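You operate a simulated robot arm through the tools that you are given. There is no shell and no other tool. Be economical: measure what you need, move in short steps, check, and stop when the job is done.

You are at the controls of a simulated two-armed robot. One attempt, no reset.

## Task
Park the basket at 0.4 m and stop the winch for a tilt trial.
Fine: hold the OUT key; then dial to 0, tower page showing, red stop button in.

It is judged by the outcome, as a careful person would: the job done as asked, and still so three seconds after it is handed in. It fails if anything else is knocked over, pushed out of place, dropped, spilled or broken.

## Robot
Two 7-joint arms with two-finger grippers on one trunk, hanging from a carriage that runs on a gantry, over the field with the corners [-2.458, 0.255], [-2.464, -0.925], [0.036, -0.937], [0.042, 0.243] (x, y) and turns from -326 to 361 degrees about z. Base frame: it is fixed where the carriage stands at the start and does not move with it; the origin is on the floor, on the carriage's upright axis, x ahead of it, y to its left, z up; the surface under the hand at the start is at about z = 0.95. Units: m, degrees, N and s.
The left shoulder is at the start at [0, 0.236, 1.49], the right one opposite. With the tool pointing down near the work surface each hand reaches from about 0.1 to 0.72 m from the robot's upright axis, wherever it stands, measured 20 degrees to its own side. Places, roughly: CLEAR key [0.7, 0.2, 1]; OUT key [0.7, 0.4, 1]; PAGE key [0.7, 0.1, 1]; ZERO key [0.7, 0.3, 1]; big silver dial [0.8, -0.1, 1.1]; brake lever [0.6, 0.5, 0.6]; console key [0.8, 0.6, 1]; green remote button [0.7, -0.2, 1.1]; level knob [0.6, 0.3, 0.5]; orange winch ring [0.6, 0.1, 0.5]; red stop button [0.9, 0.6, 1.1]; round black button [0.8, 0.6, 1]; small black knob [0.9, -0.1, 1]; toggle switch [0.9, 0, 1.1]; white remote button [0.7, -0.2, 1]. Payload 3.43 kg a hand.
The tool frame of a hand sits at the grasp point between the pads (the TCP): z along the fingers, y along the line on which they close. The tips reach 0.03 m beyond it. The gripper opens to 0.104 m. The gripper's body begins 0.057 m behind the TCP.
Orientation is that of the tool frame in the base frame, as a unit quaternion [x, y, z, w]. With the fingers straight down and closing along the base's y, the tool's x points along the base's -x, its y along +y and its z along -z.

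## Interface
- The arms move only by the tool servo_tool. It takes "left_motion", "right_motion" or both (then of equal length, played together; a hand with none holds still); each is a list of rows, each an object of numbers (a shift or turn left out is 0, a gripper value left out holds the last): "grip": the closure, from 0 (fully open) to 1 (shut); "tx", "ty", "tz": the shift along the tool's x, y, z in mm; "rx", "ry", "rz": the turn, a rotation vector about the tool's x, y, z in degrees. In form: [{"grip": .., "tx": .., "ty": .., "tz": .., "rx": .., "ry": .., "rz": ..}, ...]. A call has 1 to 8 rows; each row shifts and turns the commanded pose from where the row before left it, along the tool's axes as they then stand. Each row takes 0.2 s and may step no farther than 0.05 m and 8.6 degrees from the row before; otherwise, or with a gripper value out of range, the whole call is refused. Where a pose cannot be reached the arm comes as near as it can. A force on the tool above 90 N (or 10 N above the force at the start of the call, whichever is more), or a blocked arm, ends the call early, and 0.2 s more pass. The fingers move at their own pace (about 0.045 m/s each) and stop on an object; they squeeze with about 44 N. The grip force told is the motor's: it shows also when the fingers shut on nothing. Time passes only in rows, and 0.2 s behind the last, so rows that do not move let the fingers close. The reply holds the time, the measured pose of the TCP, the force on the tool along the base axes, the opening and the grip force, in the units named above and with some noise, with the torque about the TCP (base axes, N m) and any sound that the robot's microphone picked up.
- Cameras (640 x 400 px; columns grow to the right, rows downward): "scene" is now at [0.276, 0.0173, 1.6265]; the picture's right is [0.24, -0.97, 0.00], its down [-0.71, -0.18, -0.68] and it looks along [0.66, 0.16, -0.73] (base axes); focal length 269 px, centre (320, 200). "left" rides on the left gripper at [0.067, -0.018, -0.09] in its tool frame; the picture's right is [0.25, 0.97, 0.00], its down [-0.73, 0.19, -0.66] and it looks along [-0.64, 0.17, 0.75] (tool axes); focal length 218 px, centre (320, 200). "right" rides on the right gripper at [0.067, 0.018, -0.09] in its tool frame; the picture's right is [-0.25, 0.97, 0.00], its down [-0.73, -0.19, -0.66] and it looks along [-0.64, -0.17, 0.75] (tool axes); focal length 218 px, centre (320, 200). There is no depth. A picture from a camera that has moved, and an enlarged one, comes with that camera's place and axes in the base frame and with its lens.
- capture(camera): a new picture of that camera. The clock stands still meanwhile.
- lift_body(by): slides the trunk up (or, below 0, down) by that many m; the arms and the scene camera ride with it, the base frame stays. It gives what a move gives, with no picture.
- base_move(legs): drives the robot by 1 to 6 legs, each [ahead, left, turn to the left] in m, m and degrees, along the robot's own axes; the way and the turn of a leg run together, so that a leg with both is an arc; at most 1.5 m and 180 degrees a leg. The arms and the cameras ride along, it lands a little off, and it stops where it bumps. It keeps to its track: a leg is cut to what the track allows. It gives what a move gives.
- pan_tilt(pan, tilt): turns the head with the scene camera to pan (to the left, within 86 degrees either way) and tilt (down, from -29 to 69), counted from straight ahead of the robot. It gives what a move gives.
- inspect(camera, box): a new picture of the part [left, top, right, bottom] of that camera's present view, enlarged. The clock stands still meanwhile.
- sign_off(): hands the job in; it is judged then, once.

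Work in short steps. Places have to be worked out from the pictures, the camera data and where the tool is seen: move nearer, look again, correct. Check each grasp and each placing, and mend what went wrong. You have 120 turns and 108 pictures in all, those below and enlarged ones among them. Open the grippers and draw the arms clear of the work before you hand the job in, unless the task says otherwise; then end with one line.

The tools are called after ">>>" as name(argument=value, ...) on one line, values as JSON. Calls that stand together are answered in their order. servo_tool: Moves the arms, as the interface text tells. Its arguments: {"type":"object","properties":{"left_motion":{"type":"array","items":{"type":"object","properties":{"grip":{"type":"number"},"tx":{"type":"number"},"ty":{"type":"number"},"tz":{"type":"number"},"rx":{"type":"number"},"ry":{"type":"number"},"rz":{"type":"number"}}}},"right_motion":{"type":"array","items":{"type":"object","properties":{"grip":{"type":"number"},"tx":{"type":"number"},"ty":{"type":"number"},"tz":{"type":"number"},"rx":{"type":"number"},"ry":{"type":"number"},"rz":{"type":"number"}}}}},"required":[]} The other tools are called the same way: lift_body (by) slides the trunk up or down; base_move (legs) drives the base; pan_tilt (pan, tilt) turns the head that bears the scene camera; capture (camera) takes a picture; inspect (camera, box) takes an enlarged picture of a part of a camera's view; sign_off () hands the job in.

At the start:

```text
time: 0.0
left_position: [0.3383, 0.3351, 1.0009]
left_orientation: [0.0, 1.0, 0.0, 0.0]
left_contact_force: [-0.9, -0.3, 0.4]
left_torque: [0.01, -0.03, 0.0]
left_gripper_width: 0.1039
left_finger_force: 0.1
right_position: [0.6186, 0.0014, 1.3926]
right_orientation: [0.0, 1.0, 0.0, 0.0]
right_contact_force: [0.8, 0.5, 0.8]
right_torque: [-0.01, -0.01, -0.01]
right_gripper_width: 0.104
right_finger_force: 0.0
trunk travel left (down, up): [-0.4, 0.24]
robot x, y, heading: [0.0016, -0.0002, -0.0]
head pan, tilt: [13.8, 47.2]
```

scene: 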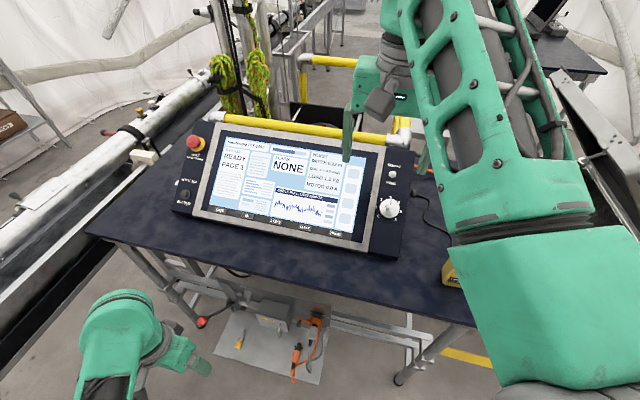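
right: 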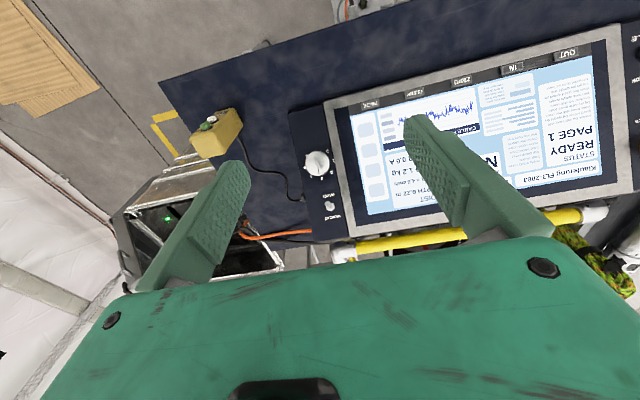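
left: 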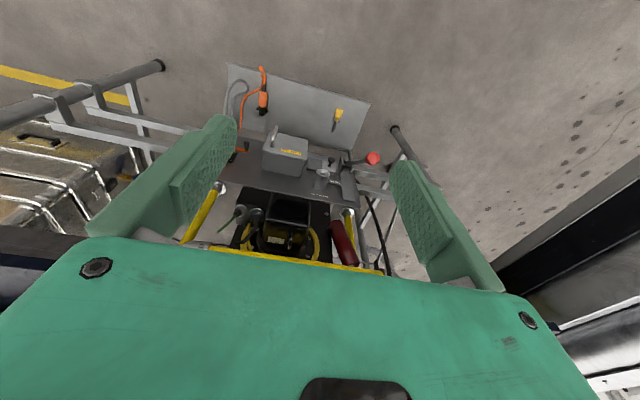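

I'll first read the console's screen and labels.

>>> inspect(camera="scene", box=[170, 120, 290, 240])

>>> inspect(camera="scene", box=[260, 130, 420, 250])

>>> inspect(camera="right", box=[300, 20, 640, 240])

```text
3.33 times, centred on (230, 180) of scene
camera zoom: at [0.276, 0.0173, 1.6265], right [0.24, -0.97, 0.0], down [-0.71, -0.18, -0.68], along [0.66, 0.16, -0.73], focal length 898 px, centre (620, 267)
```

zoom: 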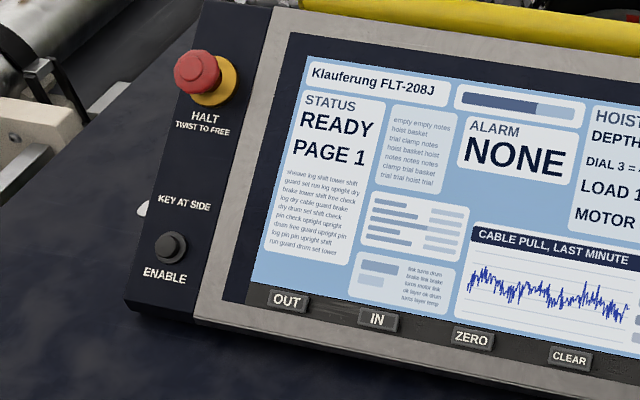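

```text
3.33 times, centred on (340, 190) of scene
camera zoom: at [0.276, 0.0173, 1.6265], right [0.24, -0.97, 0.0], down [-0.71, -0.18, -0.68], along [0.66, 0.16, -0.73], focal length 898 px, centre (253, 233)
```

zoom: 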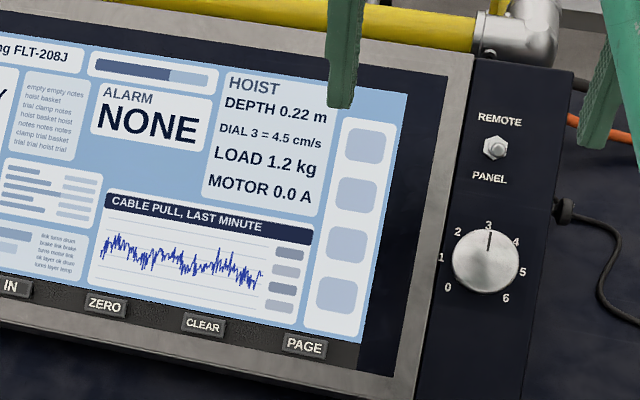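

```text
1.82 times, centred on (470, 130) of right
camera zoom: at [0.5519, 0.0181, 1.4816], right [0.25, 0.97, 0.0], down [0.73, -0.19, 0.66], along [0.64, -0.17, -0.75], focal length 397 px, centre (47, 327)
```

zoom: 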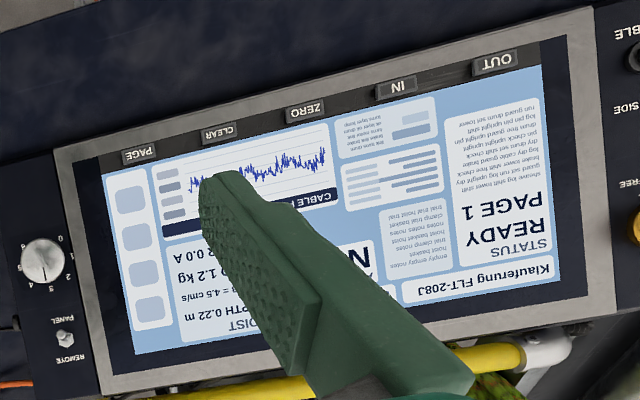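

Readings: depth 0.22 m, dial at 3 (4.5 cm/s), page 1, READY. I put the OUT key near (0.73, 0.445, 0.998) and PAGE near (0.73, 0.083, 0.993). I'll raise and close the left hand and pull the right hand back.

>>> servo_tool(left_motion=[{"grip": 1, "tz": -50}, {"tz": -50}, {"tz": -50}, {"tz": -50}, {"tz": -20}], right_motion=[{"tx": 45, "ty": -40}, {"tx": 45, "ty": -40}, {"tx": 45, "ty": -40}, {"tx": 45, "ty": -40}, {"tx": 45, "ty": -40}])

>>> base_move(legs=[[0.03, 0.22, 0]])

>>> capture(camera="scene")

>>> capture(camera="left")

```text
refused: row 1 steps farther than a row can; nothing moved
```

```text
time: 1.7
left_position: [0.3678, 0.556, 0.9991]
left_orientation: [0.001, 1.0, 0.001, 0.0]
left_contact_force: [0.7, -0.1, 0.1]
left_torque: [-0.01, -0.01, 0.02]
left_gripper_width: 0.1041
left_finger_force: 0.0
right_position: [0.6471, 0.2214, 1.3928]
right_orientation: [0.0, 1.0, 0.0, 0.0]
right_contact_force: [-0.1, -0.1, -0.7]
right_torque: [-0.01, 0.01, 0.02]
right_gripper_width: 0.104
right_finger_force: 0.1
trunk travel left (down, up): [-0.4, 0.24]
robot x, y, heading: [0.0295, 0.2227, 0.0]
head pan, tilt: [13.8, 47.2]
```

```text
101 pictures are left
camera scene: at [0.306, 0.2377, 1.6265], right [0.24, -0.97, 0.0], down [-0.71, -0.18, -0.68], along [0.66, 0.16, -0.73], focal length 269 px, centre (320, 200)
```

scene: 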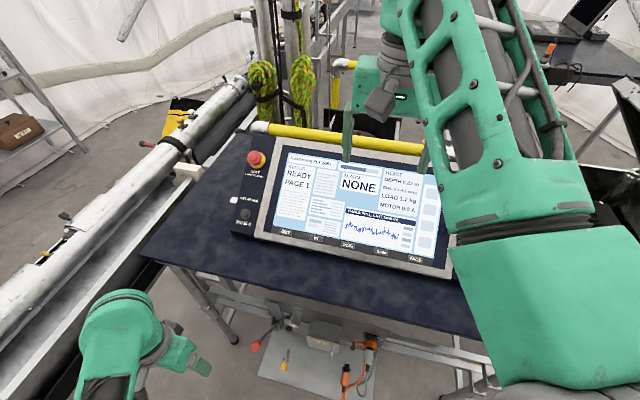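

```text
100 pictures are left
camera left: at [0.3013, 0.5381, 1.0904], right [-0.25, 0.97, 0.0], down [0.73, 0.19, 0.66], along [0.64, 0.17, -0.75], focal length 218 px, centre (320, 200)
```

left: 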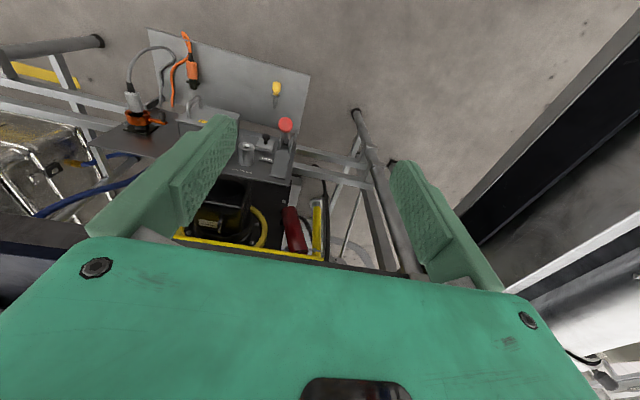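

The diagonal step was too long, so I'll shorten the rows and move the right arm back and the left up.

>>> servo_tool(left_motion=[{"grip": 1, "tz": -45}, {"tz": -45}, {"tz": -45}, {"tz": -45}, {"tz": -40}, {}, {}, {}], right_motion=[{"tx": 32, "ty": -32}, {"tx": 32, "ty": -32}, {"tx": 32, "ty": -32}, {"tx": 32, "ty": -32}, {"tx": 32, "ty": -32}, {"tx": 32, "ty": -32}, {"tx": 32, "ty": -32}, {"grip": 1}])

>>> capture(camera="scene")

>>> capture(camera="left")

```text
time: 3.5
left_position: [0.3682, 0.5542, 1.1257]
left_orientation: [0.0, 1.0, 0.001, 0.002]
left_contact_force: [0.3, -0.1, -0.7]
left_torque: [0.01, -0.02, 0.0]
left_gripper_width: 0.0002
left_finger_force: 34.5
left hand out of reach, approached as far as the arm can: row 3, 4, 5
right_position: [0.5834, 0.0511, 1.2829]
right_orientation: [0.0, 1.0, 0.001, 0.005]
right_contact_force: [-0.4, 0.2, -1.2]
right_torque: [-0.01, -0.04, -0.03]
right_gripper_width: 0.0694
right_finger_force: 0.2
right hand out of reach, approached as far as the arm can: row 1, 2, 3, 4, 5, 6, 7
trunk travel left (down, up): [-0.4, 0.24]
robot x, y, heading: [0.0321, 0.2208, 0.1]
head pan, tilt: [13.8, 47.2]
```

```text
99 pictures are left
camera scene: at [0.3061, 0.2376, 1.6265], right [0.24, -0.97, 0.0], down [-0.71, -0.18, -0.68], along [0.66, 0.16, -0.73], focal length 269 px, centre (320, 200)
```

scene: 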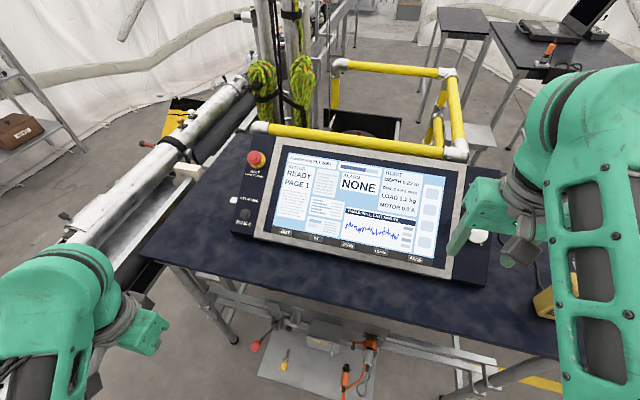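

```text
98 pictures are left
camera left: at [0.3007, 0.5371, 1.2153], right [-0.25, 0.97, 0.0], down [0.73, 0.19, 0.66], along [0.64, 0.17, -0.75], focal length 218 px, centre (320, 200)
```

left: 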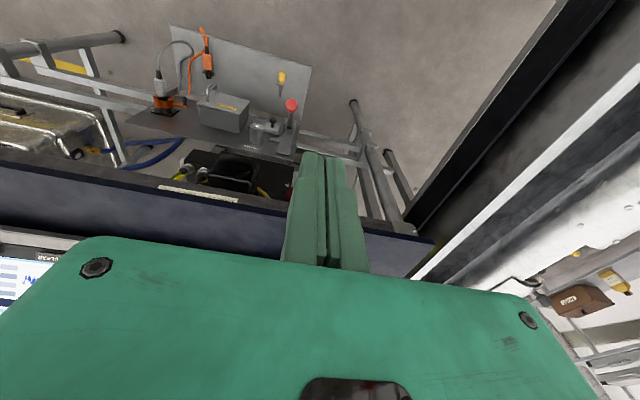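

The left hand is closed at z≈1.126, above table height. I'll slide it forward toward the OUT key and tilt it to match the panel slope.

>>> servo_tool(left_motion=[{"tx": -39, "ty": -18}, {"tx": -39, "ty": -18}, {"tx": -39, "ty": -18}, {"tx": -39, "ty": -18}, {"tx": -39, "ty": -18}, {"ry": -8}, {"ry": -8}, {"ry": -8}])

>>> capture(camera="left")

>>> capture(camera="scene")

```text
time: 5.3
left_position: [0.5627, 0.4663, 1.1237]
left_orientation: [0.0, 0.978, 0.0, 0.209]
left_contact_force: [0.2, -0.3, -0.4]
left_torque: [0.0, 0.05, 0.0]
left_gripper_width: 0.0
left_finger_force: 34.9
right_position: [0.5837, 0.0511, 1.2833]
right_orientation: [0.0, 1.0, 0.001, 0.004]
right_contact_force: [-1.0, 0.2, -0.2]
right_torque: [-0.01, 0.0, -0.02]
right_gripper_width: 0.0
right_finger_force: 34.6
trunk travel left (down, up): [-0.4, 0.24]
robot x, y, heading: [0.0292, 0.2217, 0.0]
head pan, tilt: [13.8, 47.2]
```

```text
97 pictures are left
camera left: at [0.4653, 0.4483, 1.1805], right [-0.23, 0.97, -0.1], down [0.4, 0.19, 0.9], along [0.89, 0.17, -0.43], focal length 218 px, centre (320, 200)
```

left: 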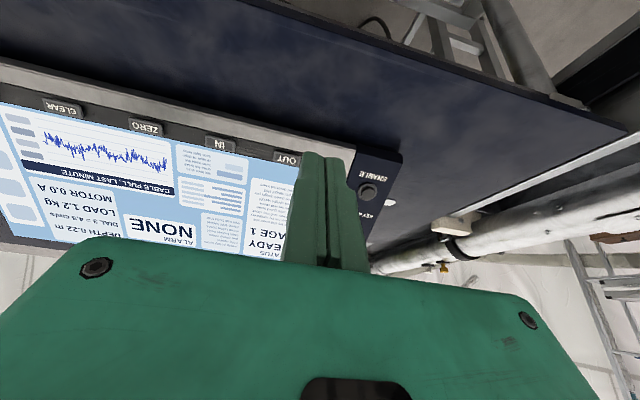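

```text
96 pictures are left
camera scene: at [0.3057, 0.2375, 1.6264], right [0.24, -0.97, 0.0], down [-0.71, -0.18, -0.68], along [0.66, 0.16, -0.73], focal length 269 px, centre (320, 200)
```

scene: 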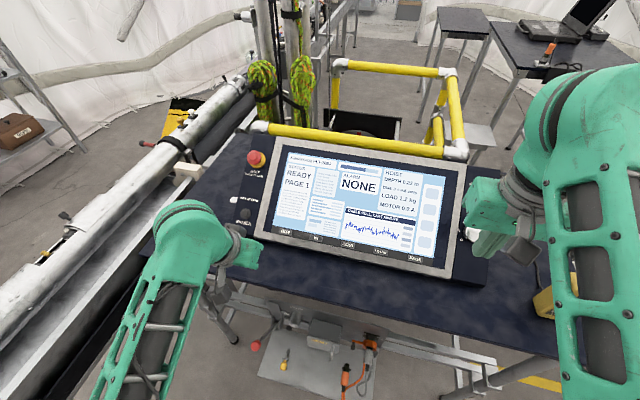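

The left camera confirms OUT at about (0.728, 0.444). I'll move to roughly 3 cm off the key.

>>> servo_tool(left_motion=[{"tx": -25.4, "ty": -5.3, "tz": 30.6}, {"tx": -25.4, "ty": -5.3, "tz": 30.6}, {"tx": -25.4, "ty": -5.3, "tz": 30.6}, {"tx": -25.4, "ty": -5.3, "tz": 30.6}, {}])

>>> inspect(camera="scene", box=[210, 140, 370, 240])

>>> capture(camera="left")

```text
time: 6.5
left_position: [0.7047, 0.4461, 1.0548]
left_orientation: [-0.001, 0.978, 0.001, 0.207]
left_contact_force: [-0.4, 0.2, 0.5]
left_torque: [-0.02, 0.03, 0.03]
left_gripper_width: 0.0
left_finger_force: 35.1
right_position: [0.5849, 0.0512, 1.2838]
right_orientation: [0.0, 1.0, 0.001, 0.005]
right_contact_force: [0.2, -0.2, 0.0]
right_torque: [0.01, 0.0, 0.01]
right_gripper_width: 0.0
right_finger_force: 34.7
trunk travel left (down, up): [-0.4, 0.24]
robot x, y, heading: [0.0326, 0.2197, -0.1]
head pan, tilt: [13.8, 47.2]
```

```text
4.00 times, centred on (290, 190) of scene
camera zoom: at [0.3058, 0.2375, 1.6264], right [0.24, -0.97, 0.0], down [-0.71, -0.18, -0.68], along [0.66, 0.16, -0.73], focal length 1077 px, centre (440, 240)
```

zoom: 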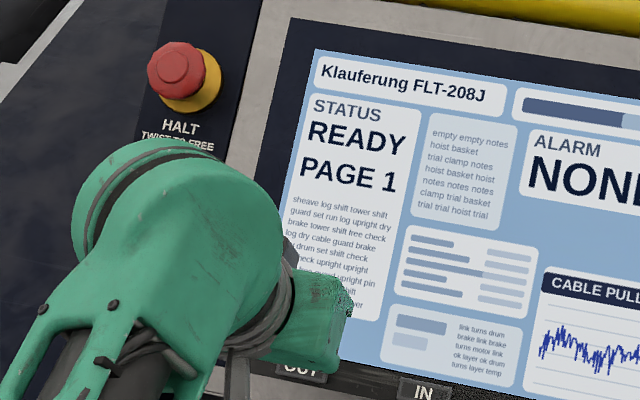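

```text
94 pictures are left
camera left: at [0.6078, 0.4273, 1.1094], right [-0.23, 0.97, -0.1], down [0.4, 0.19, 0.9], along [0.89, 0.17, -0.43], focal length 218 px, centre (320, 200)
```

left: 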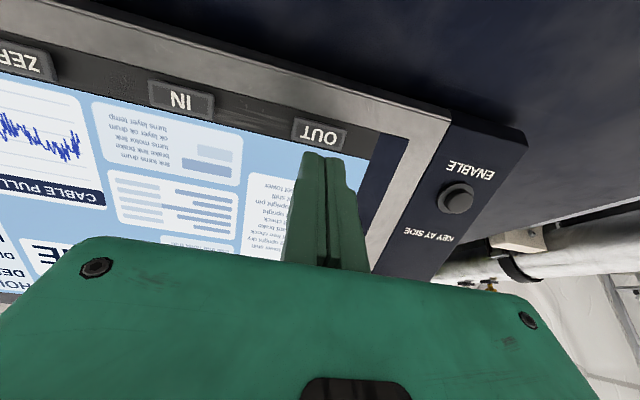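

Key centre reconfirmed at (0.730, 0.446, 0.998). I'll approach along the tool axis, watching the force.

>>> servo_tool(left_motion=[{"tx": 2, "tz": 15}, {"tz": 10}, {"tz": 3}, {}])

>>> capture(camera="left")

>>> inspect(camera="scene", box=[270, 140, 430, 240])

```text
time: 7.5
left_position: [0.7157, 0.4453, 1.0301]
left_orientation: [0.0, 0.978, 0.0, 0.208]
left_contact_force: [0.8, 0.8, -0.5]
left_torque: [0.03, -0.02, -0.01]
left_gripper_width: 0.0
left_finger_force: 34.8
right_position: [0.583, 0.0517, 1.2839]
right_orientation: [-0.001, 1.0, 0.002, 0.005]
right_contact_force: [-0.9, -0.6, 0.3]
right_torque: [0.0, 0.02, 0.01]
right_gripper_width: 0.0001
right_finger_force: 34.8
trunk travel left (down, up): [-0.4, 0.24]
robot x, y, heading: [0.0295, 0.2179, -0.2]
head pan, tilt: [13.8, 47.2]
```

```text
93 pictures are left
camera left: at [0.6177, 0.4272, 1.0842], right [-0.23, 0.97, -0.1], down [0.4, 0.19, 0.9], along [0.89, 0.17, -0.43], focal length 218 px, centre (320, 200)
```

left: 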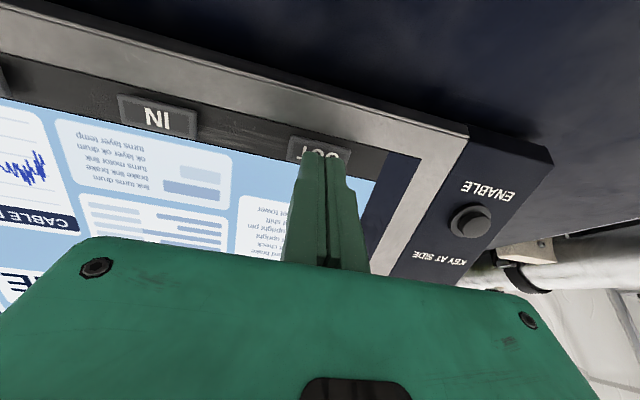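

```text
4.00 times, centred on (350, 190) of scene
camera zoom: at [0.3059, 0.2375, 1.6265], right [0.24, -0.97, 0.0], down [-0.71, -0.18, -0.68], along [0.66, 0.16, -0.73], focal length 1077 px, centre (200, 240)
```

zoom: 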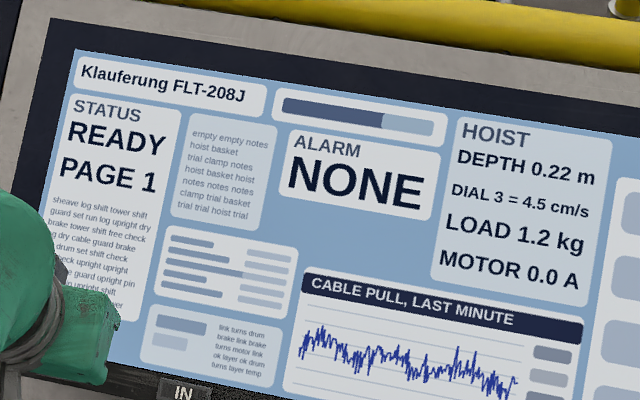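

The tip is about 5 mm above the key. I'll press in small steps and read the display.

>>> servo_tool(left_motion=[{"tz": 3}, {"tz": 3}, {"tz": 2}])

>>> inspect(camera="scene", box=[270, 140, 430, 240])

```text
time: 8.3
left_position: [0.7175, 0.4448, 1.0217]
left_orientation: [0.0, 0.978, 0.0, 0.208]
left_contact_force: [0.1, 0.7, 0.5]
left_torque: [0.02, -0.01, -0.01]
left_gripper_width: 0.006
left_finger_force: 34.6
right_position: [0.5851, 0.0523, 1.2833]
right_orientation: [0.0, 1.0, 0.001, 0.004]
right_contact_force: [0.3, 0.9, -0.8]
right_torque: [0.02, 0.0, -0.01]
right_gripper_width: 0.0003
right_finger_force: 34.3
trunk travel left (down, up): [-0.4, 0.24]
robot x, y, heading: [0.0336, 0.2224, 0.0]
head pan, tilt: [13.8, 47.2]
heard: click
```

```text
4.00 times, centred on (350, 190) of scene
camera zoom: at [0.3059, 0.2375, 1.6265], right [0.24, -0.97, 0.0], down [-0.71, -0.18, -0.68], along [0.66, 0.16, -0.73], focal length 1077 px, centre (200, 240)
```

zoom: 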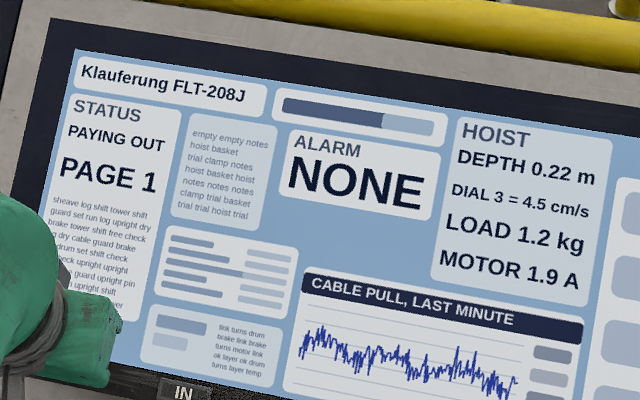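

PAYING OUT is showing. I'll hold for 1.2 s and check that the depth moves.

>>> servo_tool(left_motion=[{}, {}, {}, {}, {}])

>>> inspect(camera="scene", box=[270, 140, 430, 240])

```text
time: 9.5
left_position: [0.7175, 0.446, 1.021]
left_orientation: [0.0, 0.978, 0.0, 0.209]
left_contact_force: [-1.2, 0.2, 0.4]
left_torque: [-0.01, 0.03, 0.0]
left_gripper_width: 0.0057
left_finger_force: 34.5
right_position: [0.5849, 0.0512, 1.2828]
right_orientation: [0.001, 1.0, 0.001, 0.004]
right_contact_force: [0.0, -0.1, -0.3]
right_torque: [-0.01, -0.02, 0.01]
right_gripper_width: 0.0
right_finger_force: 35.1
trunk travel left (down, up): [-0.4, 0.24]
robot x, y, heading: [0.0307, 0.2197, -0.0]
head pan, tilt: [13.8, 47.2]
```

```text
4.00 times, centred on (350, 190) of scene
camera zoom: at [0.3059, 0.2375, 1.6265], right [0.24, -0.97, 0.0], down [-0.71, -0.18, -0.68], along [0.66, 0.16, -0.73], focal length 1077 px, centre (200, 240)
```

zoom: 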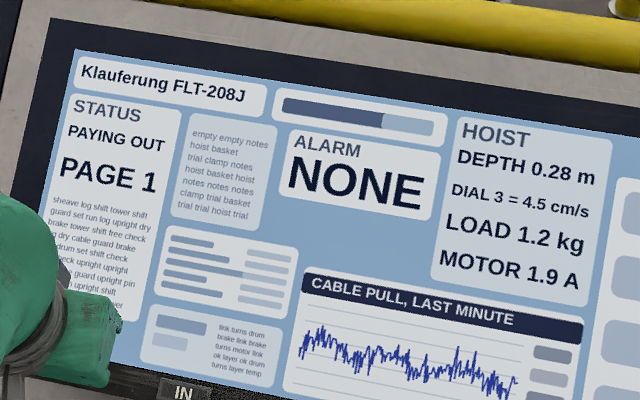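

Depth is 0.28 after 1.2 s, as expected. I'll hold 1.8 s more, to about 0.36.

>>> servo_tool(left_motion=[{}, {}, {}, {}, {}, {}, {}, {}])

>>> inspect(camera="scene", box=[370, 165, 410, 190])

```text
time: 11.3
left_position: [0.7176, 0.4462, 1.0199]
left_orientation: [0.0, 0.978, 0.0, 0.208]
left_contact_force: [-0.6, 0.3, 0.5]
left_torque: [0.03, 0.01, -0.01]
left_gripper_width: 0.006
left_finger_force: 34.4
right_position: [0.5831, 0.0507, 1.2825]
right_orientation: [0.0, 1.0, 0.002, 0.004]
right_contact_force: [-0.1, -0.5, 0.3]
right_torque: [-0.03, 0.04, 0.03]
right_gripper_width: 0.0001
right_finger_force: 34.9
trunk travel left (down, up): [-0.4, 0.24]
robot x, y, heading: [0.0296, 0.22, 0.2]
head pan, tilt: [13.8, 47.2]
```

```text
16.00 times, centred on (390, 178) of scene
camera zoom: at [0.3059, 0.2375, 1.6265], right [0.24, -0.97, 0.0], down [-0.71, -0.18, -0.68], along [0.66, 0.16, -0.73], focal length 4309 px, centre (-800, 560)
```

zoom: 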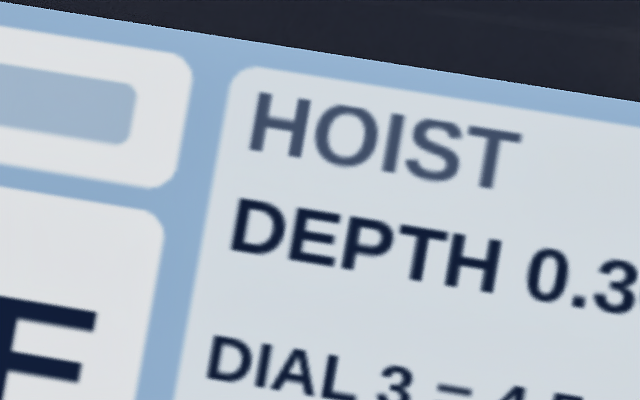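

The crop cut the reading off, so I'll re-read it.

>>> inspect(camera="scene", box=[340, 150, 440, 210])

```text
6.40 times, centred on (390, 180) of scene
camera zoom: at [0.3059, 0.2375, 1.6265], right [0.24, -0.97, 0.0], down [-0.71, -0.18, -0.68], along [0.66, 0.16, -0.73], focal length 1724 px, centre (-128, 328)
```

zoom: 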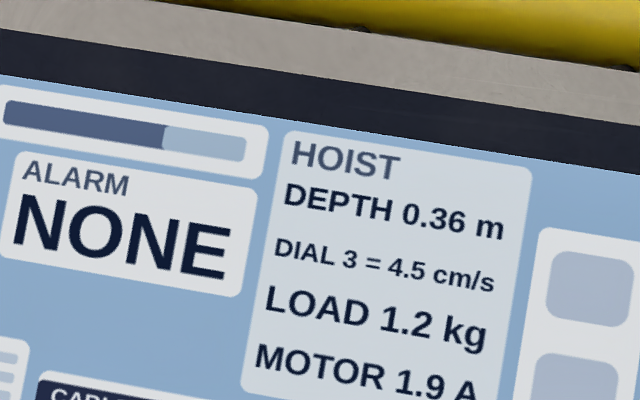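

It reads 0.36 and needs about 0.9 s more. I'll idle three rows and then lift, allowing for release lag.

>>> servo_tool(left_motion=[{}, {}, {}, {"tz": -12}, {"tz": -8}])

>>> inspect(camera="scene", box=[270, 140, 430, 240])

```text
time: 12.5
left_position: [0.71, 0.4461, 1.0416]
left_orientation: [0.0, 0.978, 0.0, 0.208]
left_contact_force: [0.2, 0.5, 0.1]
left_torque: [0.01, 0.0, -0.02]
left_gripper_width: 0.0
left_finger_force: 35.0
right_position: [0.5838, 0.051, 1.2836]
right_orientation: [-0.001, 1.0, 0.001, 0.005]
right_contact_force: [0.4, -0.1, -0.1]
right_torque: [-0.01, -0.02, 0.01]
right_gripper_width: 0.0001
right_finger_force: 35.0
trunk travel left (down, up): [-0.4, 0.24]
robot x, y, heading: [0.032, 0.2221, 0.0]
head pan, tilt: [13.8, 47.2]
```

```text
4.00 times, centred on (350, 190) of scene
camera zoom: at [0.306, 0.2375, 1.6265], right [0.24, -0.97, 0.0], down [-0.71, -0.18, -0.68], along [0.66, 0.16, -0.73], focal length 1077 px, centre (200, 240)
```

zoom: 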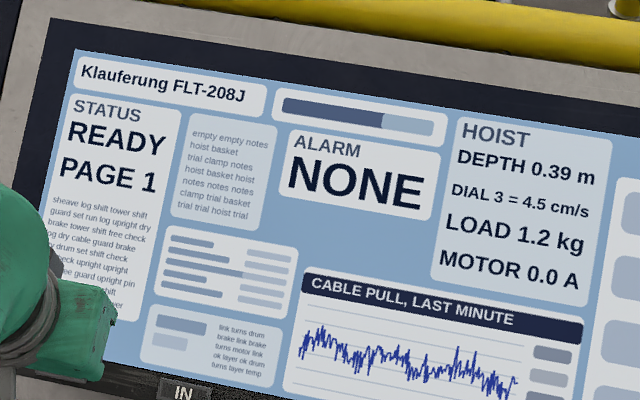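

0.39 m and stopped. One short tap should add about 1 cm.

>>> servo_tool(left_motion=[{"tz": 12}, {"tz": 8}, {"tz": -20}])

>>> inspect(camera="scene", box=[270, 140, 430, 240])

```text
time: 13.3
left_position: [0.7095, 0.445, 1.0392]
left_orientation: [0.0, 0.978, 0.0, 0.207]
left_contact_force: [-1.0, -0.1, 0.1]
left_torque: [0.04, 0.0, 0.0]
left_gripper_width: 0.0001
left_finger_force: 34.8
right_position: [0.5848, 0.0517, 1.2836]
right_orientation: [0.0, 1.0, 0.001, 0.004]
right_contact_force: [-0.2, -0.1, 0.1]
right_torque: [-0.01, 0.01, 0.0]
right_gripper_width: 0.0
right_finger_force: 34.7
trunk travel left (down, up): [-0.4, 0.24]
robot x, y, heading: [0.0315, 0.2182, -0.1]
head pan, tilt: [13.8, 47.2]
```

```text
4.00 times, centred on (350, 190) of scene
camera zoom: at [0.3059, 0.2375, 1.6264], right [0.24, -0.97, 0.0], down [-0.71, -0.18, -0.68], along [0.66, 0.16, -0.73], focal length 1077 px, centre (200, 240)
```

zoom: 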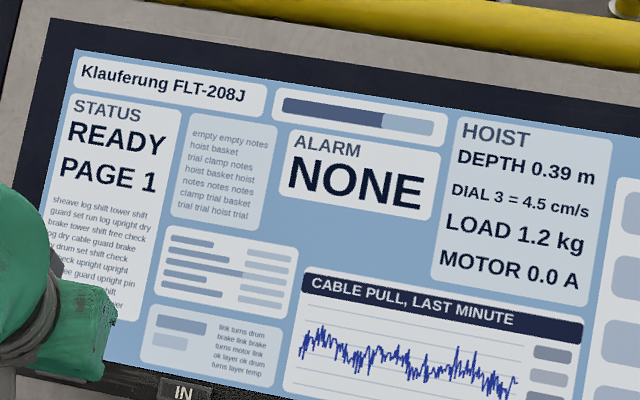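

No click: it was too brief. I'll add a holding row.

>>> servo_tool(left_motion=[{"tz": 12}, {"tz": 8}, {}, {"tz": -20}])

>>> inspect(camera="scene", box=[270, 140, 430, 240])

```text
time: 14.3
left_position: [0.7093, 0.4456, 1.0396]
left_orientation: [0.0, 0.978, 0.0, 0.207]
left_contact_force: [0.4, -0.3, -0.2]
left_torque: [0.01, -0.01, 0.03]
left_gripper_width: 0.0
left_finger_force: 34.5
right_position: [0.5836, 0.0518, 1.2834]
right_orientation: [0.0, 1.0, 0.0, 0.004]
right_contact_force: [-0.2, -0.2, 0.3]
right_torque: [0.02, 0.03, 0.02]
right_gripper_width: 0.0001
right_finger_force: 34.5
trunk travel left (down, up): [-0.4, 0.24]
robot x, y, heading: [0.0273, 0.2213, 0.2]
head pan, tilt: [13.8, 47.2]
heard: click
```

```text
4.00 times, centred on (350, 190) of scene
camera zoom: at [0.3059, 0.2375, 1.6264], right [0.24, -0.97, 0.0], down [-0.71, -0.18, -0.68], along [0.66, 0.16, -0.73], focal length 1077 px, centre (200, 240)
```

zoom: 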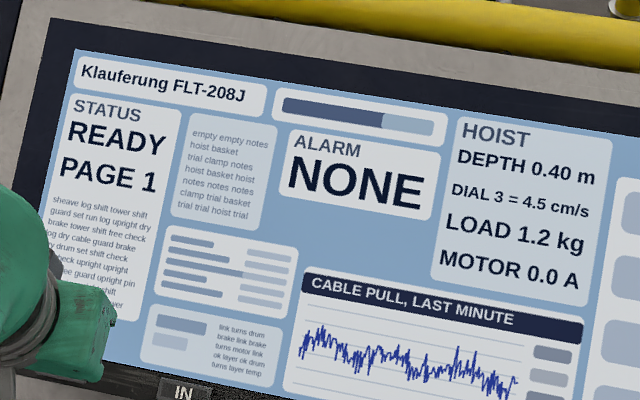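

Depth 0.40 m, stopped. Next is the dial: I'll withdraw the left hand, then reposition the base and turn it left so the right arm reaches the dial easily.

>>> servo_tool(left_motion=[{"tx": 10, "tz": -35}, {"tx": 25, "tz": -31}, {"tx": 25, "tz": -31}, {"tx": 25, "tz": -20}, {"tx": 30}])

>>> base_move(legs=[[0, -0.12, 20]])

>>> pan_tilt(pan=-20, tilt=45)

>>> capture(camera="scene")

>>> capture(camera="right")

```text
time: 15.5
left_position: [0.5575, 0.4433, 1.1016]
left_orientation: [-0.001, 0.978, 0.0, 0.208]
left_contact_force: [-0.1, 0.1, -0.1]
left_torque: [-0.02, 0.0, 0.01]
left_gripper_width: 0.0
left_finger_force: 34.7
right_position: [0.5832, 0.0501, 1.2836]
right_orientation: [0.001, 1.0, 0.001, 0.004]
right_contact_force: [0.3, -0.9, -0.8]
right_torque: [0.0, -0.02, 0.03]
right_gripper_width: 0.0
right_finger_force: 35.1
trunk travel left (down, up): [-0.4, 0.24]
robot x, y, heading: [0.0293, 0.2235, 0.1]
head pan, tilt: [13.8, 47.2]
```

```text
time: 17.0
left_position: [0.46, 0.4952, 1.1005]
left_orientation: [-0.171, 0.963, 0.037, 0.205]
left_contact_force: [-0.9, 0.1, 0.4]
left_torque: [-0.01, -0.02, 0.04]
left_gripper_width: 0.0001
left_finger_force: 34.6
right_position: [0.6197, 0.1344, 1.2842]
right_orientation: [-0.175, 0.985, 0.001, 0.005]
right_contact_force: [-0.6, 0.8, 0.3]
right_torque: [-0.03, 0.01, -0.02]
right_gripper_width: 0.0
right_finger_force: 34.7
trunk travel left (down, up): [-0.4, 0.24]
robot x, y, heading: [0.0404, 0.0994, 20.3]
head pan, tilt: [13.8, 47.2]
```

```text
time: 18.0
left_position: [0.4598, 0.4954, 1.1004]
left_orientation: [-0.17, 0.963, 0.036, 0.205]
left_contact_force: [0.1, 0.6, -0.1]
left_torque: [-0.04, 0.01, -0.01]
left_gripper_width: 0.0
left_finger_force: 34.8
right_position: [0.6212, 0.1342, 1.2823]
right_orientation: [-0.175, 0.985, 0.002, 0.004]
right_contact_force: [0.2, 0.0, -0.2]
right_torque: [-0.02, 0.0, 0.0]
right_gripper_width: 0.0
right_finger_force: 34.7
trunk travel left (down, up): [-0.4, 0.24]
robot x, y, heading: [0.0384, 0.1085, 20.2]
head pan, tilt: [-20.0, 45.0]
```

```text
84 pictures are left
camera scene: at [0.3091, 0.17, 1.6296], right [0.0, -1.0, 0.0], down [-0.71, 0.0, -0.71], along [0.71, 0.0, -0.71], focal length 269 px, centre (320, 200)
```

scene: 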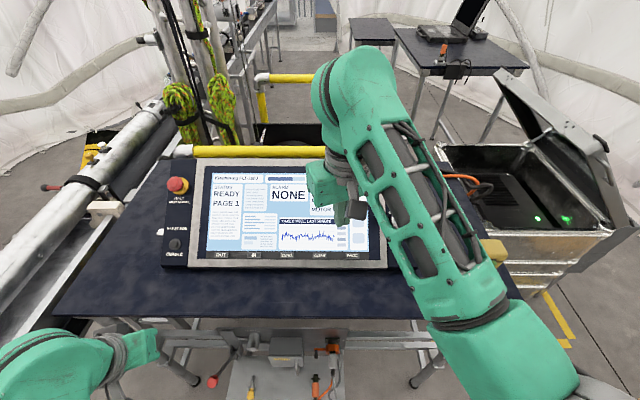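

```text
83 pictures are left
camera right: at [0.5513, 0.1263, 1.372], right [-0.1, 1.0, 0.0], down [0.75, 0.07, 0.66], along [0.66, 0.07, -0.75], focal length 218 px, centre (320, 200)
```

right: 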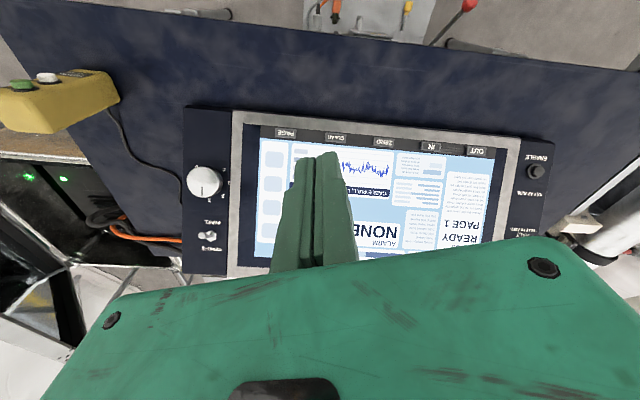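

The carriage is at (0.038, 0.108), heading 20°. Panel slope comes out near 28°. I'll align the right hand to the panel normal and open it.

>>> servo_tool(right_motion=[{"grip": 0.15, "rz": 6.7}, {"rz": 6.7}, {"rz": 6.8}, {"ry": -7}, {"ry": -7}, {"ry": -7}, {"ry": -7}, {}])

```text
time: 19.8
left_position: [0.4607, 0.4946, 1.1014]
left_orientation: [-0.171, 0.963, 0.036, 0.204]
left_contact_force: [0.0, -0.1, -0.4]
left_torque: [0.0, -0.02, 0.01]
left_gripper_width: 0.0
left_finger_force: 34.6
right_position: [0.6186, 0.1352, 1.2839]
right_orientation: [0.001, 0.969, 0.002, 0.247]
right_contact_force: [-0.9, -0.3, -0.6]
right_torque: [0.04, 0.02, -0.01]
right_gripper_width: 0.0883
right_finger_force: 0.0
trunk travel left (down, up): [-0.4, 0.24]
robot x, y, heading: [0.0375, 0.0995, 20.1]
head pan, tilt: [-20.0, 45.0]
```

Now I'll translate to a hover above the dial.

>>> servo_tool(right_motion=[{"tx": -9.4, "ty": -31.7, "tz": 24.9}, {"tx": -9.4, "ty": -31.7, "tz": 24.9}, {"tx": -9.4, "ty": -31.7, "tz": 24.9}, {"tx": -9.4, "ty": -31.7, "tz": 24.9}, {"tx": -9.4, "ty": -31.7, "tz": 24.9}, {"tx": -9.4, "ty": -31.7, "tz": 24.9}, {}])

>>> capture(camera="right")

>>> capture(camera="scene")

```text
time: 21.4
left_position: [0.4589, 0.495, 1.1008]
left_orientation: [-0.171, 0.963, 0.036, 0.204]
left_contact_force: [-0.3, 0.5, -0.2]
left_torque: [-0.01, 0.06, 0.02]
left_gripper_width: 0.0002
left_finger_force: 34.8
right_position: [0.74, -0.0551, 1.1773]
right_orientation: [0.001, 0.969, 0.001, 0.245]
right_contact_force: [0.2, -0.6, 0.5]
right_torque: [-0.03, -0.02, 0.01]
right_gripper_width: 0.0885
right_finger_force: 0.1
trunk travel left (down, up): [-0.4, 0.24]
robot x, y, heading: [0.0431, 0.1028, 20.2]
head pan, tilt: [-20.0, 45.0]
```

```text
82 pictures are left
camera right: at [0.6401, -0.0392, 1.2241], right [0.22, 0.97, 0.12], down [0.33, -0.2, 0.92], along [0.92, -0.17, -0.36], focal length 218 px, centre (320, 200)
```

right: 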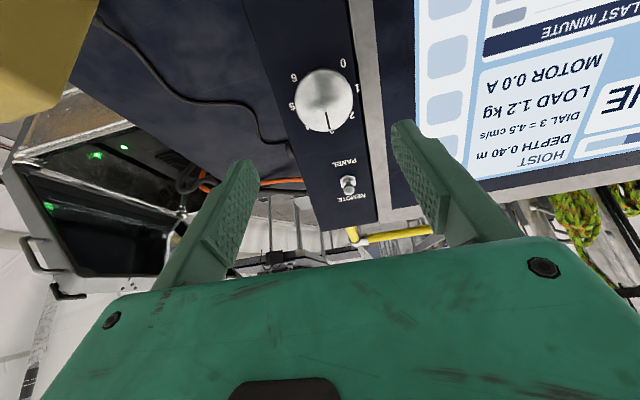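

```text
81 pictures are left
camera scene: at [0.3091, 0.1701, 1.6296], right [0.0, -1.0, 0.0], down [-0.71, 0.0, -0.71], along [0.71, 0.0, -0.71], focal length 269 px, centre (320, 200)
```

scene: 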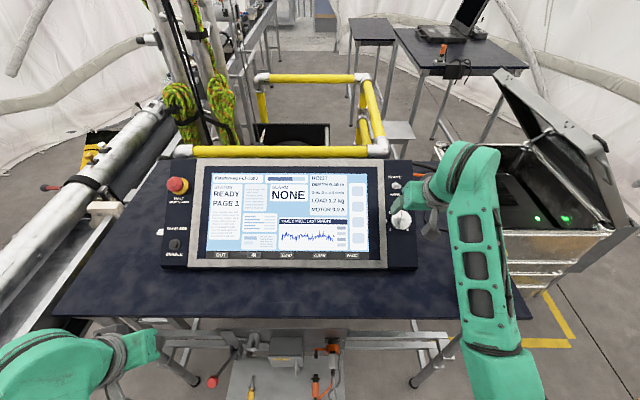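

The tool axis passes through the dial centre (~(0.803, -0.054, 1.06)). I'll pre-rotate the wrist clockwise before gripping, for turning room.

>>> servo_tool(right_motion=[{"rz": 8.5}, {"rz": 8.5}, {"rz": 8.5}, {"rz": 8.5}, {"rz": 8.5}, {"rz": 8.5}, {"rz": 8.5}, {}])

>>> capture(camera="right")

```text
time: 23.2
left_position: [0.4602, 0.4954, 1.1005]
left_orientation: [-0.17, 0.963, 0.035, 0.205]
left_contact_force: [-0.8, -0.2, 0.7]
left_torque: [0.0, -0.01, 0.02]
left_gripper_width: 0.0
left_finger_force: 34.3
right_position: [0.6982, -0.055, 1.1934]
right_orientation: [0.35, 0.904, 0.09, 0.228]
right_contact_force: [0.9, 0.0, -0.1]
right_torque: [-0.05, -0.01, -0.04]
right_gripper_width: 0.0886
right_finger_force: 0.1
right hand out of reach, approached as far as the arm can: row 5, 6, 7
trunk travel left (down, up): [-0.4, 0.24]
robot x, y, heading: [0.0423, 0.0979, 20.2]
head pan, tilt: [-20.0, 45.0]
```

```text
80 pictures are left
camera right: at [0.6246, 0.0018, 1.2542], right [0.74, 0.54, 0.4], down [0.05, -0.63, 0.77], along [0.67, -0.55, -0.49], focal length 218 px, centre (320, 200)
```

right: 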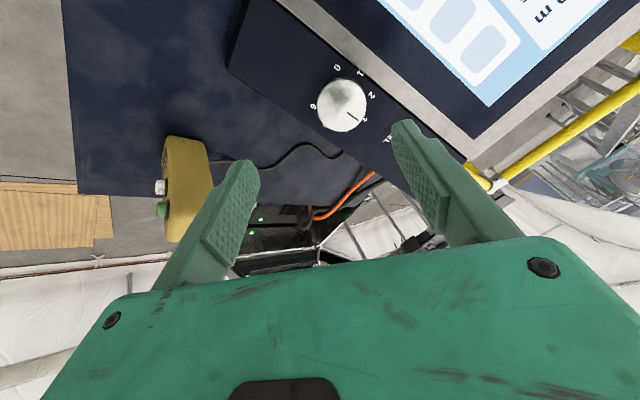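

The wrist hits its limit near +42°. I'll go back to about +25° and re-centre.

>>> servo_tool(right_motion=[{"rz": -8.5}, {"rz": -8.5}, {}])

```text
time: 24.0
left_position: [0.4613, 0.4954, 1.1011]
left_orientation: [-0.171, 0.963, 0.036, 0.204]
left_contact_force: [0.3, -0.2, 0.7]
left_torque: [-0.02, 0.03, 0.01]
left_gripper_width: 0.0
left_finger_force: 34.3
right_position: [0.6999, -0.055, 1.1938]
right_orientation: [0.211, 0.946, 0.054, 0.239]
right_contact_force: [-0.9, -0.1, 0.1]
right_torque: [0.01, 0.0, 0.06]
right_gripper_width: 0.0883
right_finger_force: 0.1
trunk travel left (down, up): [-0.4, 0.24]
robot x, y, heading: [0.0441, 0.1031, 20.0]
head pan, tilt: [-20.0, 45.0]
```

The wrist now sits at +25°. I'll move to 1.5 cm above the dial face and look.

>>> servo_tool(right_motion=[{"tx": -12, "ty": 6.1, "tz": 25}, {"tx": -12, "ty": 6.1, "tz": 30}, {"tz": 35}, {"tz": 31}, {}])

>>> capture(camera="right")

>>> inspect(camera="scene", box=[340, 150, 500, 250])

```text
time: 25.2
left_position: [0.46, 0.4947, 1.1011]
left_orientation: [-0.171, 0.963, 0.037, 0.205]
left_contact_force: [0.6, 0.2, -0.3]
left_torque: [-0.01, 0.01, 0.02]
left_gripper_width: 0.0
left_finger_force: 35.0
right_position: [0.7704, -0.0615, 1.1142]
right_orientation: [0.213, 0.946, 0.056, 0.239]
right_contact_force: [0.4, 0.2, 0.9]
right_torque: [0.01, 0.0, 0.0]
right_gripper_width: 0.0886
right_finger_force: 0.0
right hand out of reach, approached as far as the arm can: row 4
trunk travel left (down, up): [-0.4, 0.24]
robot x, y, heading: [0.0395, 0.1043, 20.1]
head pan, tilt: [-20.0, 45.0]
```

```text
79 pictures are left
camera right: at [0.6829, -0.0188, 1.1675], right [0.56, 0.77, 0.31], down [0.2, -0.49, 0.85], along [0.8, -0.42, -0.42], focal length 218 px, centre (320, 200)
```

right: 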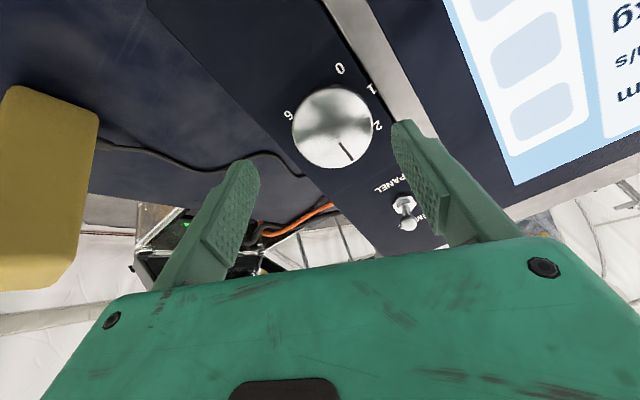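

```text
4.00 times, centred on (420, 200) of scene
camera zoom: at [0.3091, 0.1701, 1.6296], right [0.0, -1.0, 0.0], down [-0.71, 0.0, -0.71], along [0.71, 0.0, -0.71], focal length 1077 px, centre (-80, 200)
```

zoom: 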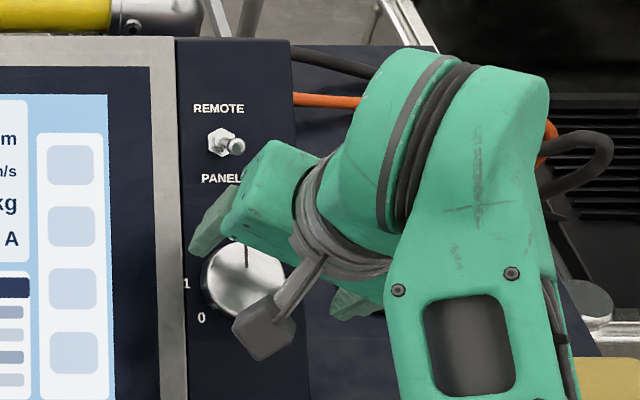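

At this angle the reach is marginal. I'll back off, turn the base further left, and plan two shorter dial turns nearer the wrist's neutral.

>>> servo_tool(right_motion=[{"tz": -40}, {"tz": -40}, {"tz": -20, "rz": -8}, {"rz": -8}, {"rz": -8}])

>>> base_move(legs=[[0.03, -0.09, 16]])

>>> pan_tilt(pan=-36, tilt=45)

>>> capture(camera="scene")

```text
time: 26.4
left_position: [0.461, 0.4948, 1.1012]
left_orientation: [-0.171, 0.963, 0.036, 0.205]
left_contact_force: [-0.1, -0.3, -0.6]
left_torque: [-0.01, -0.01, -0.02]
left_gripper_width: 0.0
left_finger_force: 34.8
right_position: [0.7251, -0.0621, 1.2028]
right_orientation: [0.008, 0.969, 0.005, 0.245]
right_contact_force: [0.0, -0.1, -0.2]
right_torque: [0.04, 0.01, -0.03]
right_gripper_width: 0.0885
right_finger_force: 0.1
trunk travel left (down, up): [-0.4, 0.24]
robot x, y, heading: [0.0418, 0.1055, 19.8]
head pan, tilt: [-20.0, 45.0]
```

```text
time: 27.7
left_position: [0.3353, 0.5311, 1.1009]
left_orientation: [-0.302, 0.93, 0.064, 0.198]
left_contact_force: [0.0, 0.7, 0.1]
left_torque: [-0.01, 0.02, -0.01]
left_gripper_width: 0.0
left_finger_force: 34.9
right_position: [0.7428, 0.066, 1.2031]
right_orientation: [-0.123, 0.962, 0.037, 0.242]
right_contact_force: [0.5, -0.8, -1.1]
right_torque: [-0.01, -0.01, 0.0]
right_gripper_width: 0.0882
right_finger_force: 0.1
trunk travel left (down, up): [-0.4, 0.24]
robot x, y, heading: [0.0394, 0.0387, 35.9]
head pan, tilt: [-20.0, 45.0]
cut short: leg 1
```

```text
time: 28.5
left_position: [0.3357, 0.529, 1.0992]
left_orientation: [-0.302, 0.93, 0.064, 0.198]
left_contact_force: [-0.4, 0.1, -0.7]
left_torque: [-0.03, -0.01, -0.01]
left_gripper_width: 0.0
left_finger_force: 35.2
right_position: [0.743, 0.0666, 1.2023]
right_orientation: [-0.124, 0.961, 0.037, 0.243]
right_contact_force: [-0.3, 0.2, -0.3]
right_torque: [0.01, 0.01, 0.0]
right_gripper_width: 0.0886
right_finger_force: 0.0
trunk travel left (down, up): [-0.4, 0.24]
robot x, y, heading: [0.0402, 0.0363, 35.7]
head pan, tilt: [-36.0, 45.0]
```

```text
77 pictures are left
camera scene: at [0.2829, 0.1541, 1.6296], right [0.0, -1.0, 0.0], down [-0.71, 0.0, -0.71], along [0.71, 0.0, -0.71], focal length 269 px, centre (320, 200)
```

scene: 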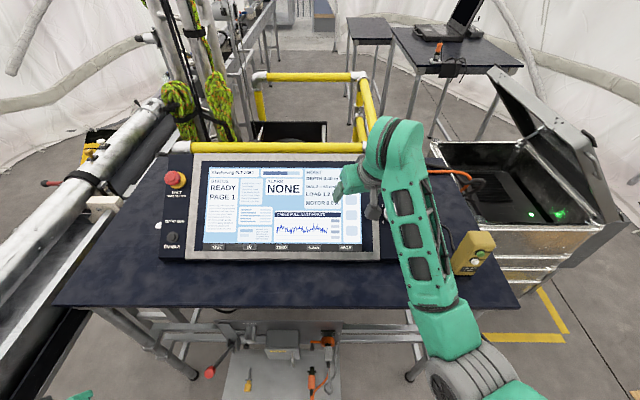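

I'll correct the 14.7° yaw the base turn added, putting the tool back on the panel normal.

>>> servo_tool(right_motion=[{"rx": 3.5, "rz": 6.45}, {"rx": 3.5, "rz": 6.45}, {}])

```text
time: 29.3
left_position: [0.3366, 0.5302, 1.1001]
left_orientation: [-0.303, 0.93, 0.064, 0.197]
left_contact_force: [0.9, 0.2, 0.3]
left_torque: [0.0, 0.03, -0.02]
left_gripper_width: 0.0
left_finger_force: 34.8
right_position: [0.7431, 0.0666, 1.2025]
right_orientation: [0.001, 0.97, 0.007, 0.243]
right_contact_force: [-0.6, -0.2, 0.7]
right_torque: [-0.02, 0.01, -0.01]
right_gripper_width: 0.0885
right_finger_force: 0.0
trunk travel left (down, up): [-0.4, 0.24]
robot x, y, heading: [0.042, 0.0361, 35.9]
head pan, tilt: [-36.0, 45.0]
```

Aligned again. Now over the dial, stopping about 2 cm above its face.

>>> servo_tool(right_motion=[{"tx": 5, "ty": -40.2, "tz": 14.5}, {"tx": 5, "ty": -40.2, "tz": 14.5}, {"tx": 5, "ty": -40.2, "tz": 14.5}, {"tz": 30}, {"tz": 30}, {}])

>>> capture(camera="right")

>>> inspect(camera="scene", box=[320, 150, 480, 250])

```text
time: 30.7
left_position: [0.3367, 0.5303, 1.1005]
left_orientation: [-0.303, 0.93, 0.064, 0.198]
left_contact_force: [0.8, 0.2, 0.4]
left_torque: [-0.03, -0.02, 0.01]
left_gripper_width: 0.0001
left_finger_force: 35.2
right_position: [0.7801, -0.0536, 1.1025]
right_orientation: [0.0, 0.97, 0.006, 0.244]
right_contact_force: [0.1, -1.0, 0.0]
right_torque: [0.0, 0.02, 0.0]
right_gripper_width: 0.0883
right_finger_force: 0.1
trunk travel left (down, up): [-0.4, 0.24]
robot x, y, heading: [0.0438, 0.0352, 35.9]
head pan, tilt: [-36.0, 45.0]
```

```text
76 pictures are left
camera right: at [0.6789, -0.0381, 1.1499], right [0.22, 0.97, 0.13], down [0.33, -0.2, 0.92], along [0.92, -0.16, -0.37], focal length 218 px, centre (320, 200)
```

right: 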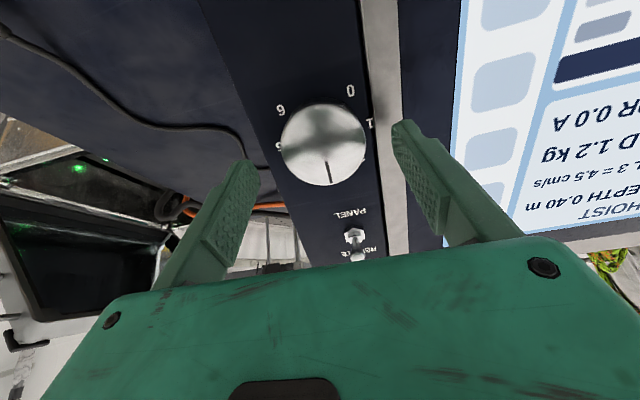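

```text
4.00 times, centred on (400, 200) of scene
camera zoom: at [0.2829, 0.154, 1.6296], right [0.0, -1.0, 0.0], down [-0.71, 0.0, -0.71], along [0.71, 0.0, -0.71], focal length 1077 px, centre (0, 200)
```

zoom: 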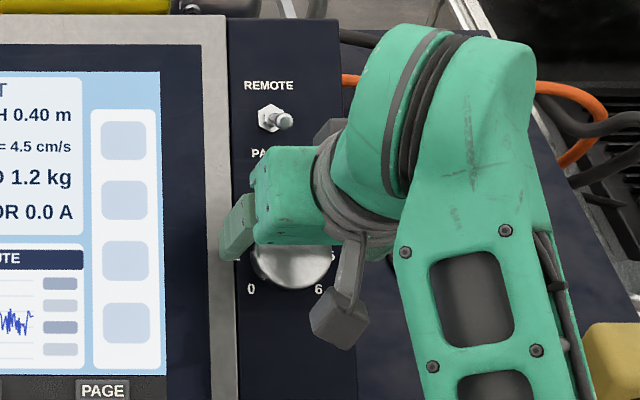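

The dial centre matches (0.804, -0.052). I'll lower so the tips straddle the dial by about 17 mm, in careful steps.

>>> servo_tool(right_motion=[{"ty": 1, "tz": 15}, {"tz": 12}, {"tz": 8}, {}])

>>> capture(camera="right")

```text
time: 31.6
left_position: [0.3303, 0.5289, 1.0983]
left_orientation: [-0.301, 0.931, 0.064, 0.196]
left_contact_force: [-0.3, -0.5, -0.1]
left_torque: [0.03, -0.03, 0.01]
left_gripper_width: 0.0001
left_finger_force: 34.0
right_position: [0.7908, -0.0476, 1.0807]
right_orientation: [-0.003, 0.968, 0.014, 0.25]
right_contact_force: [-37.1, -5.2, 16.4]
right_torque: [0.66, 0.45, 1.28]
right_gripper_width: 0.0794
right_finger_force: 0.1
trunk travel left (down, up): [-0.4, 0.24]
robot x, y, heading: [0.0371, 0.0386, 35.7]
head pan, tilt: [-36.0, 45.0]
stopped in row 4 (right hand): the force on the tool passed its limit at 95 N (the readings are from after the stop); the commanded pose is now the measured one
```

```text
74 pictures are left
camera right: at [0.6889, -0.0339, 1.1271], right [0.21, 0.97, 0.15], down [0.32, -0.21, 0.92], along [0.92, -0.15, -0.36], focal length 218 px, centre (320, 200)
```

right: 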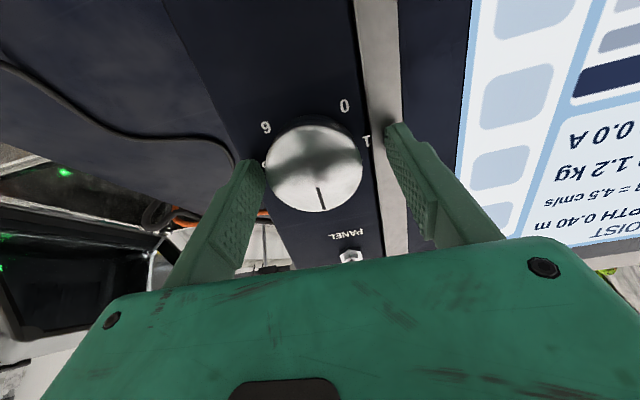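

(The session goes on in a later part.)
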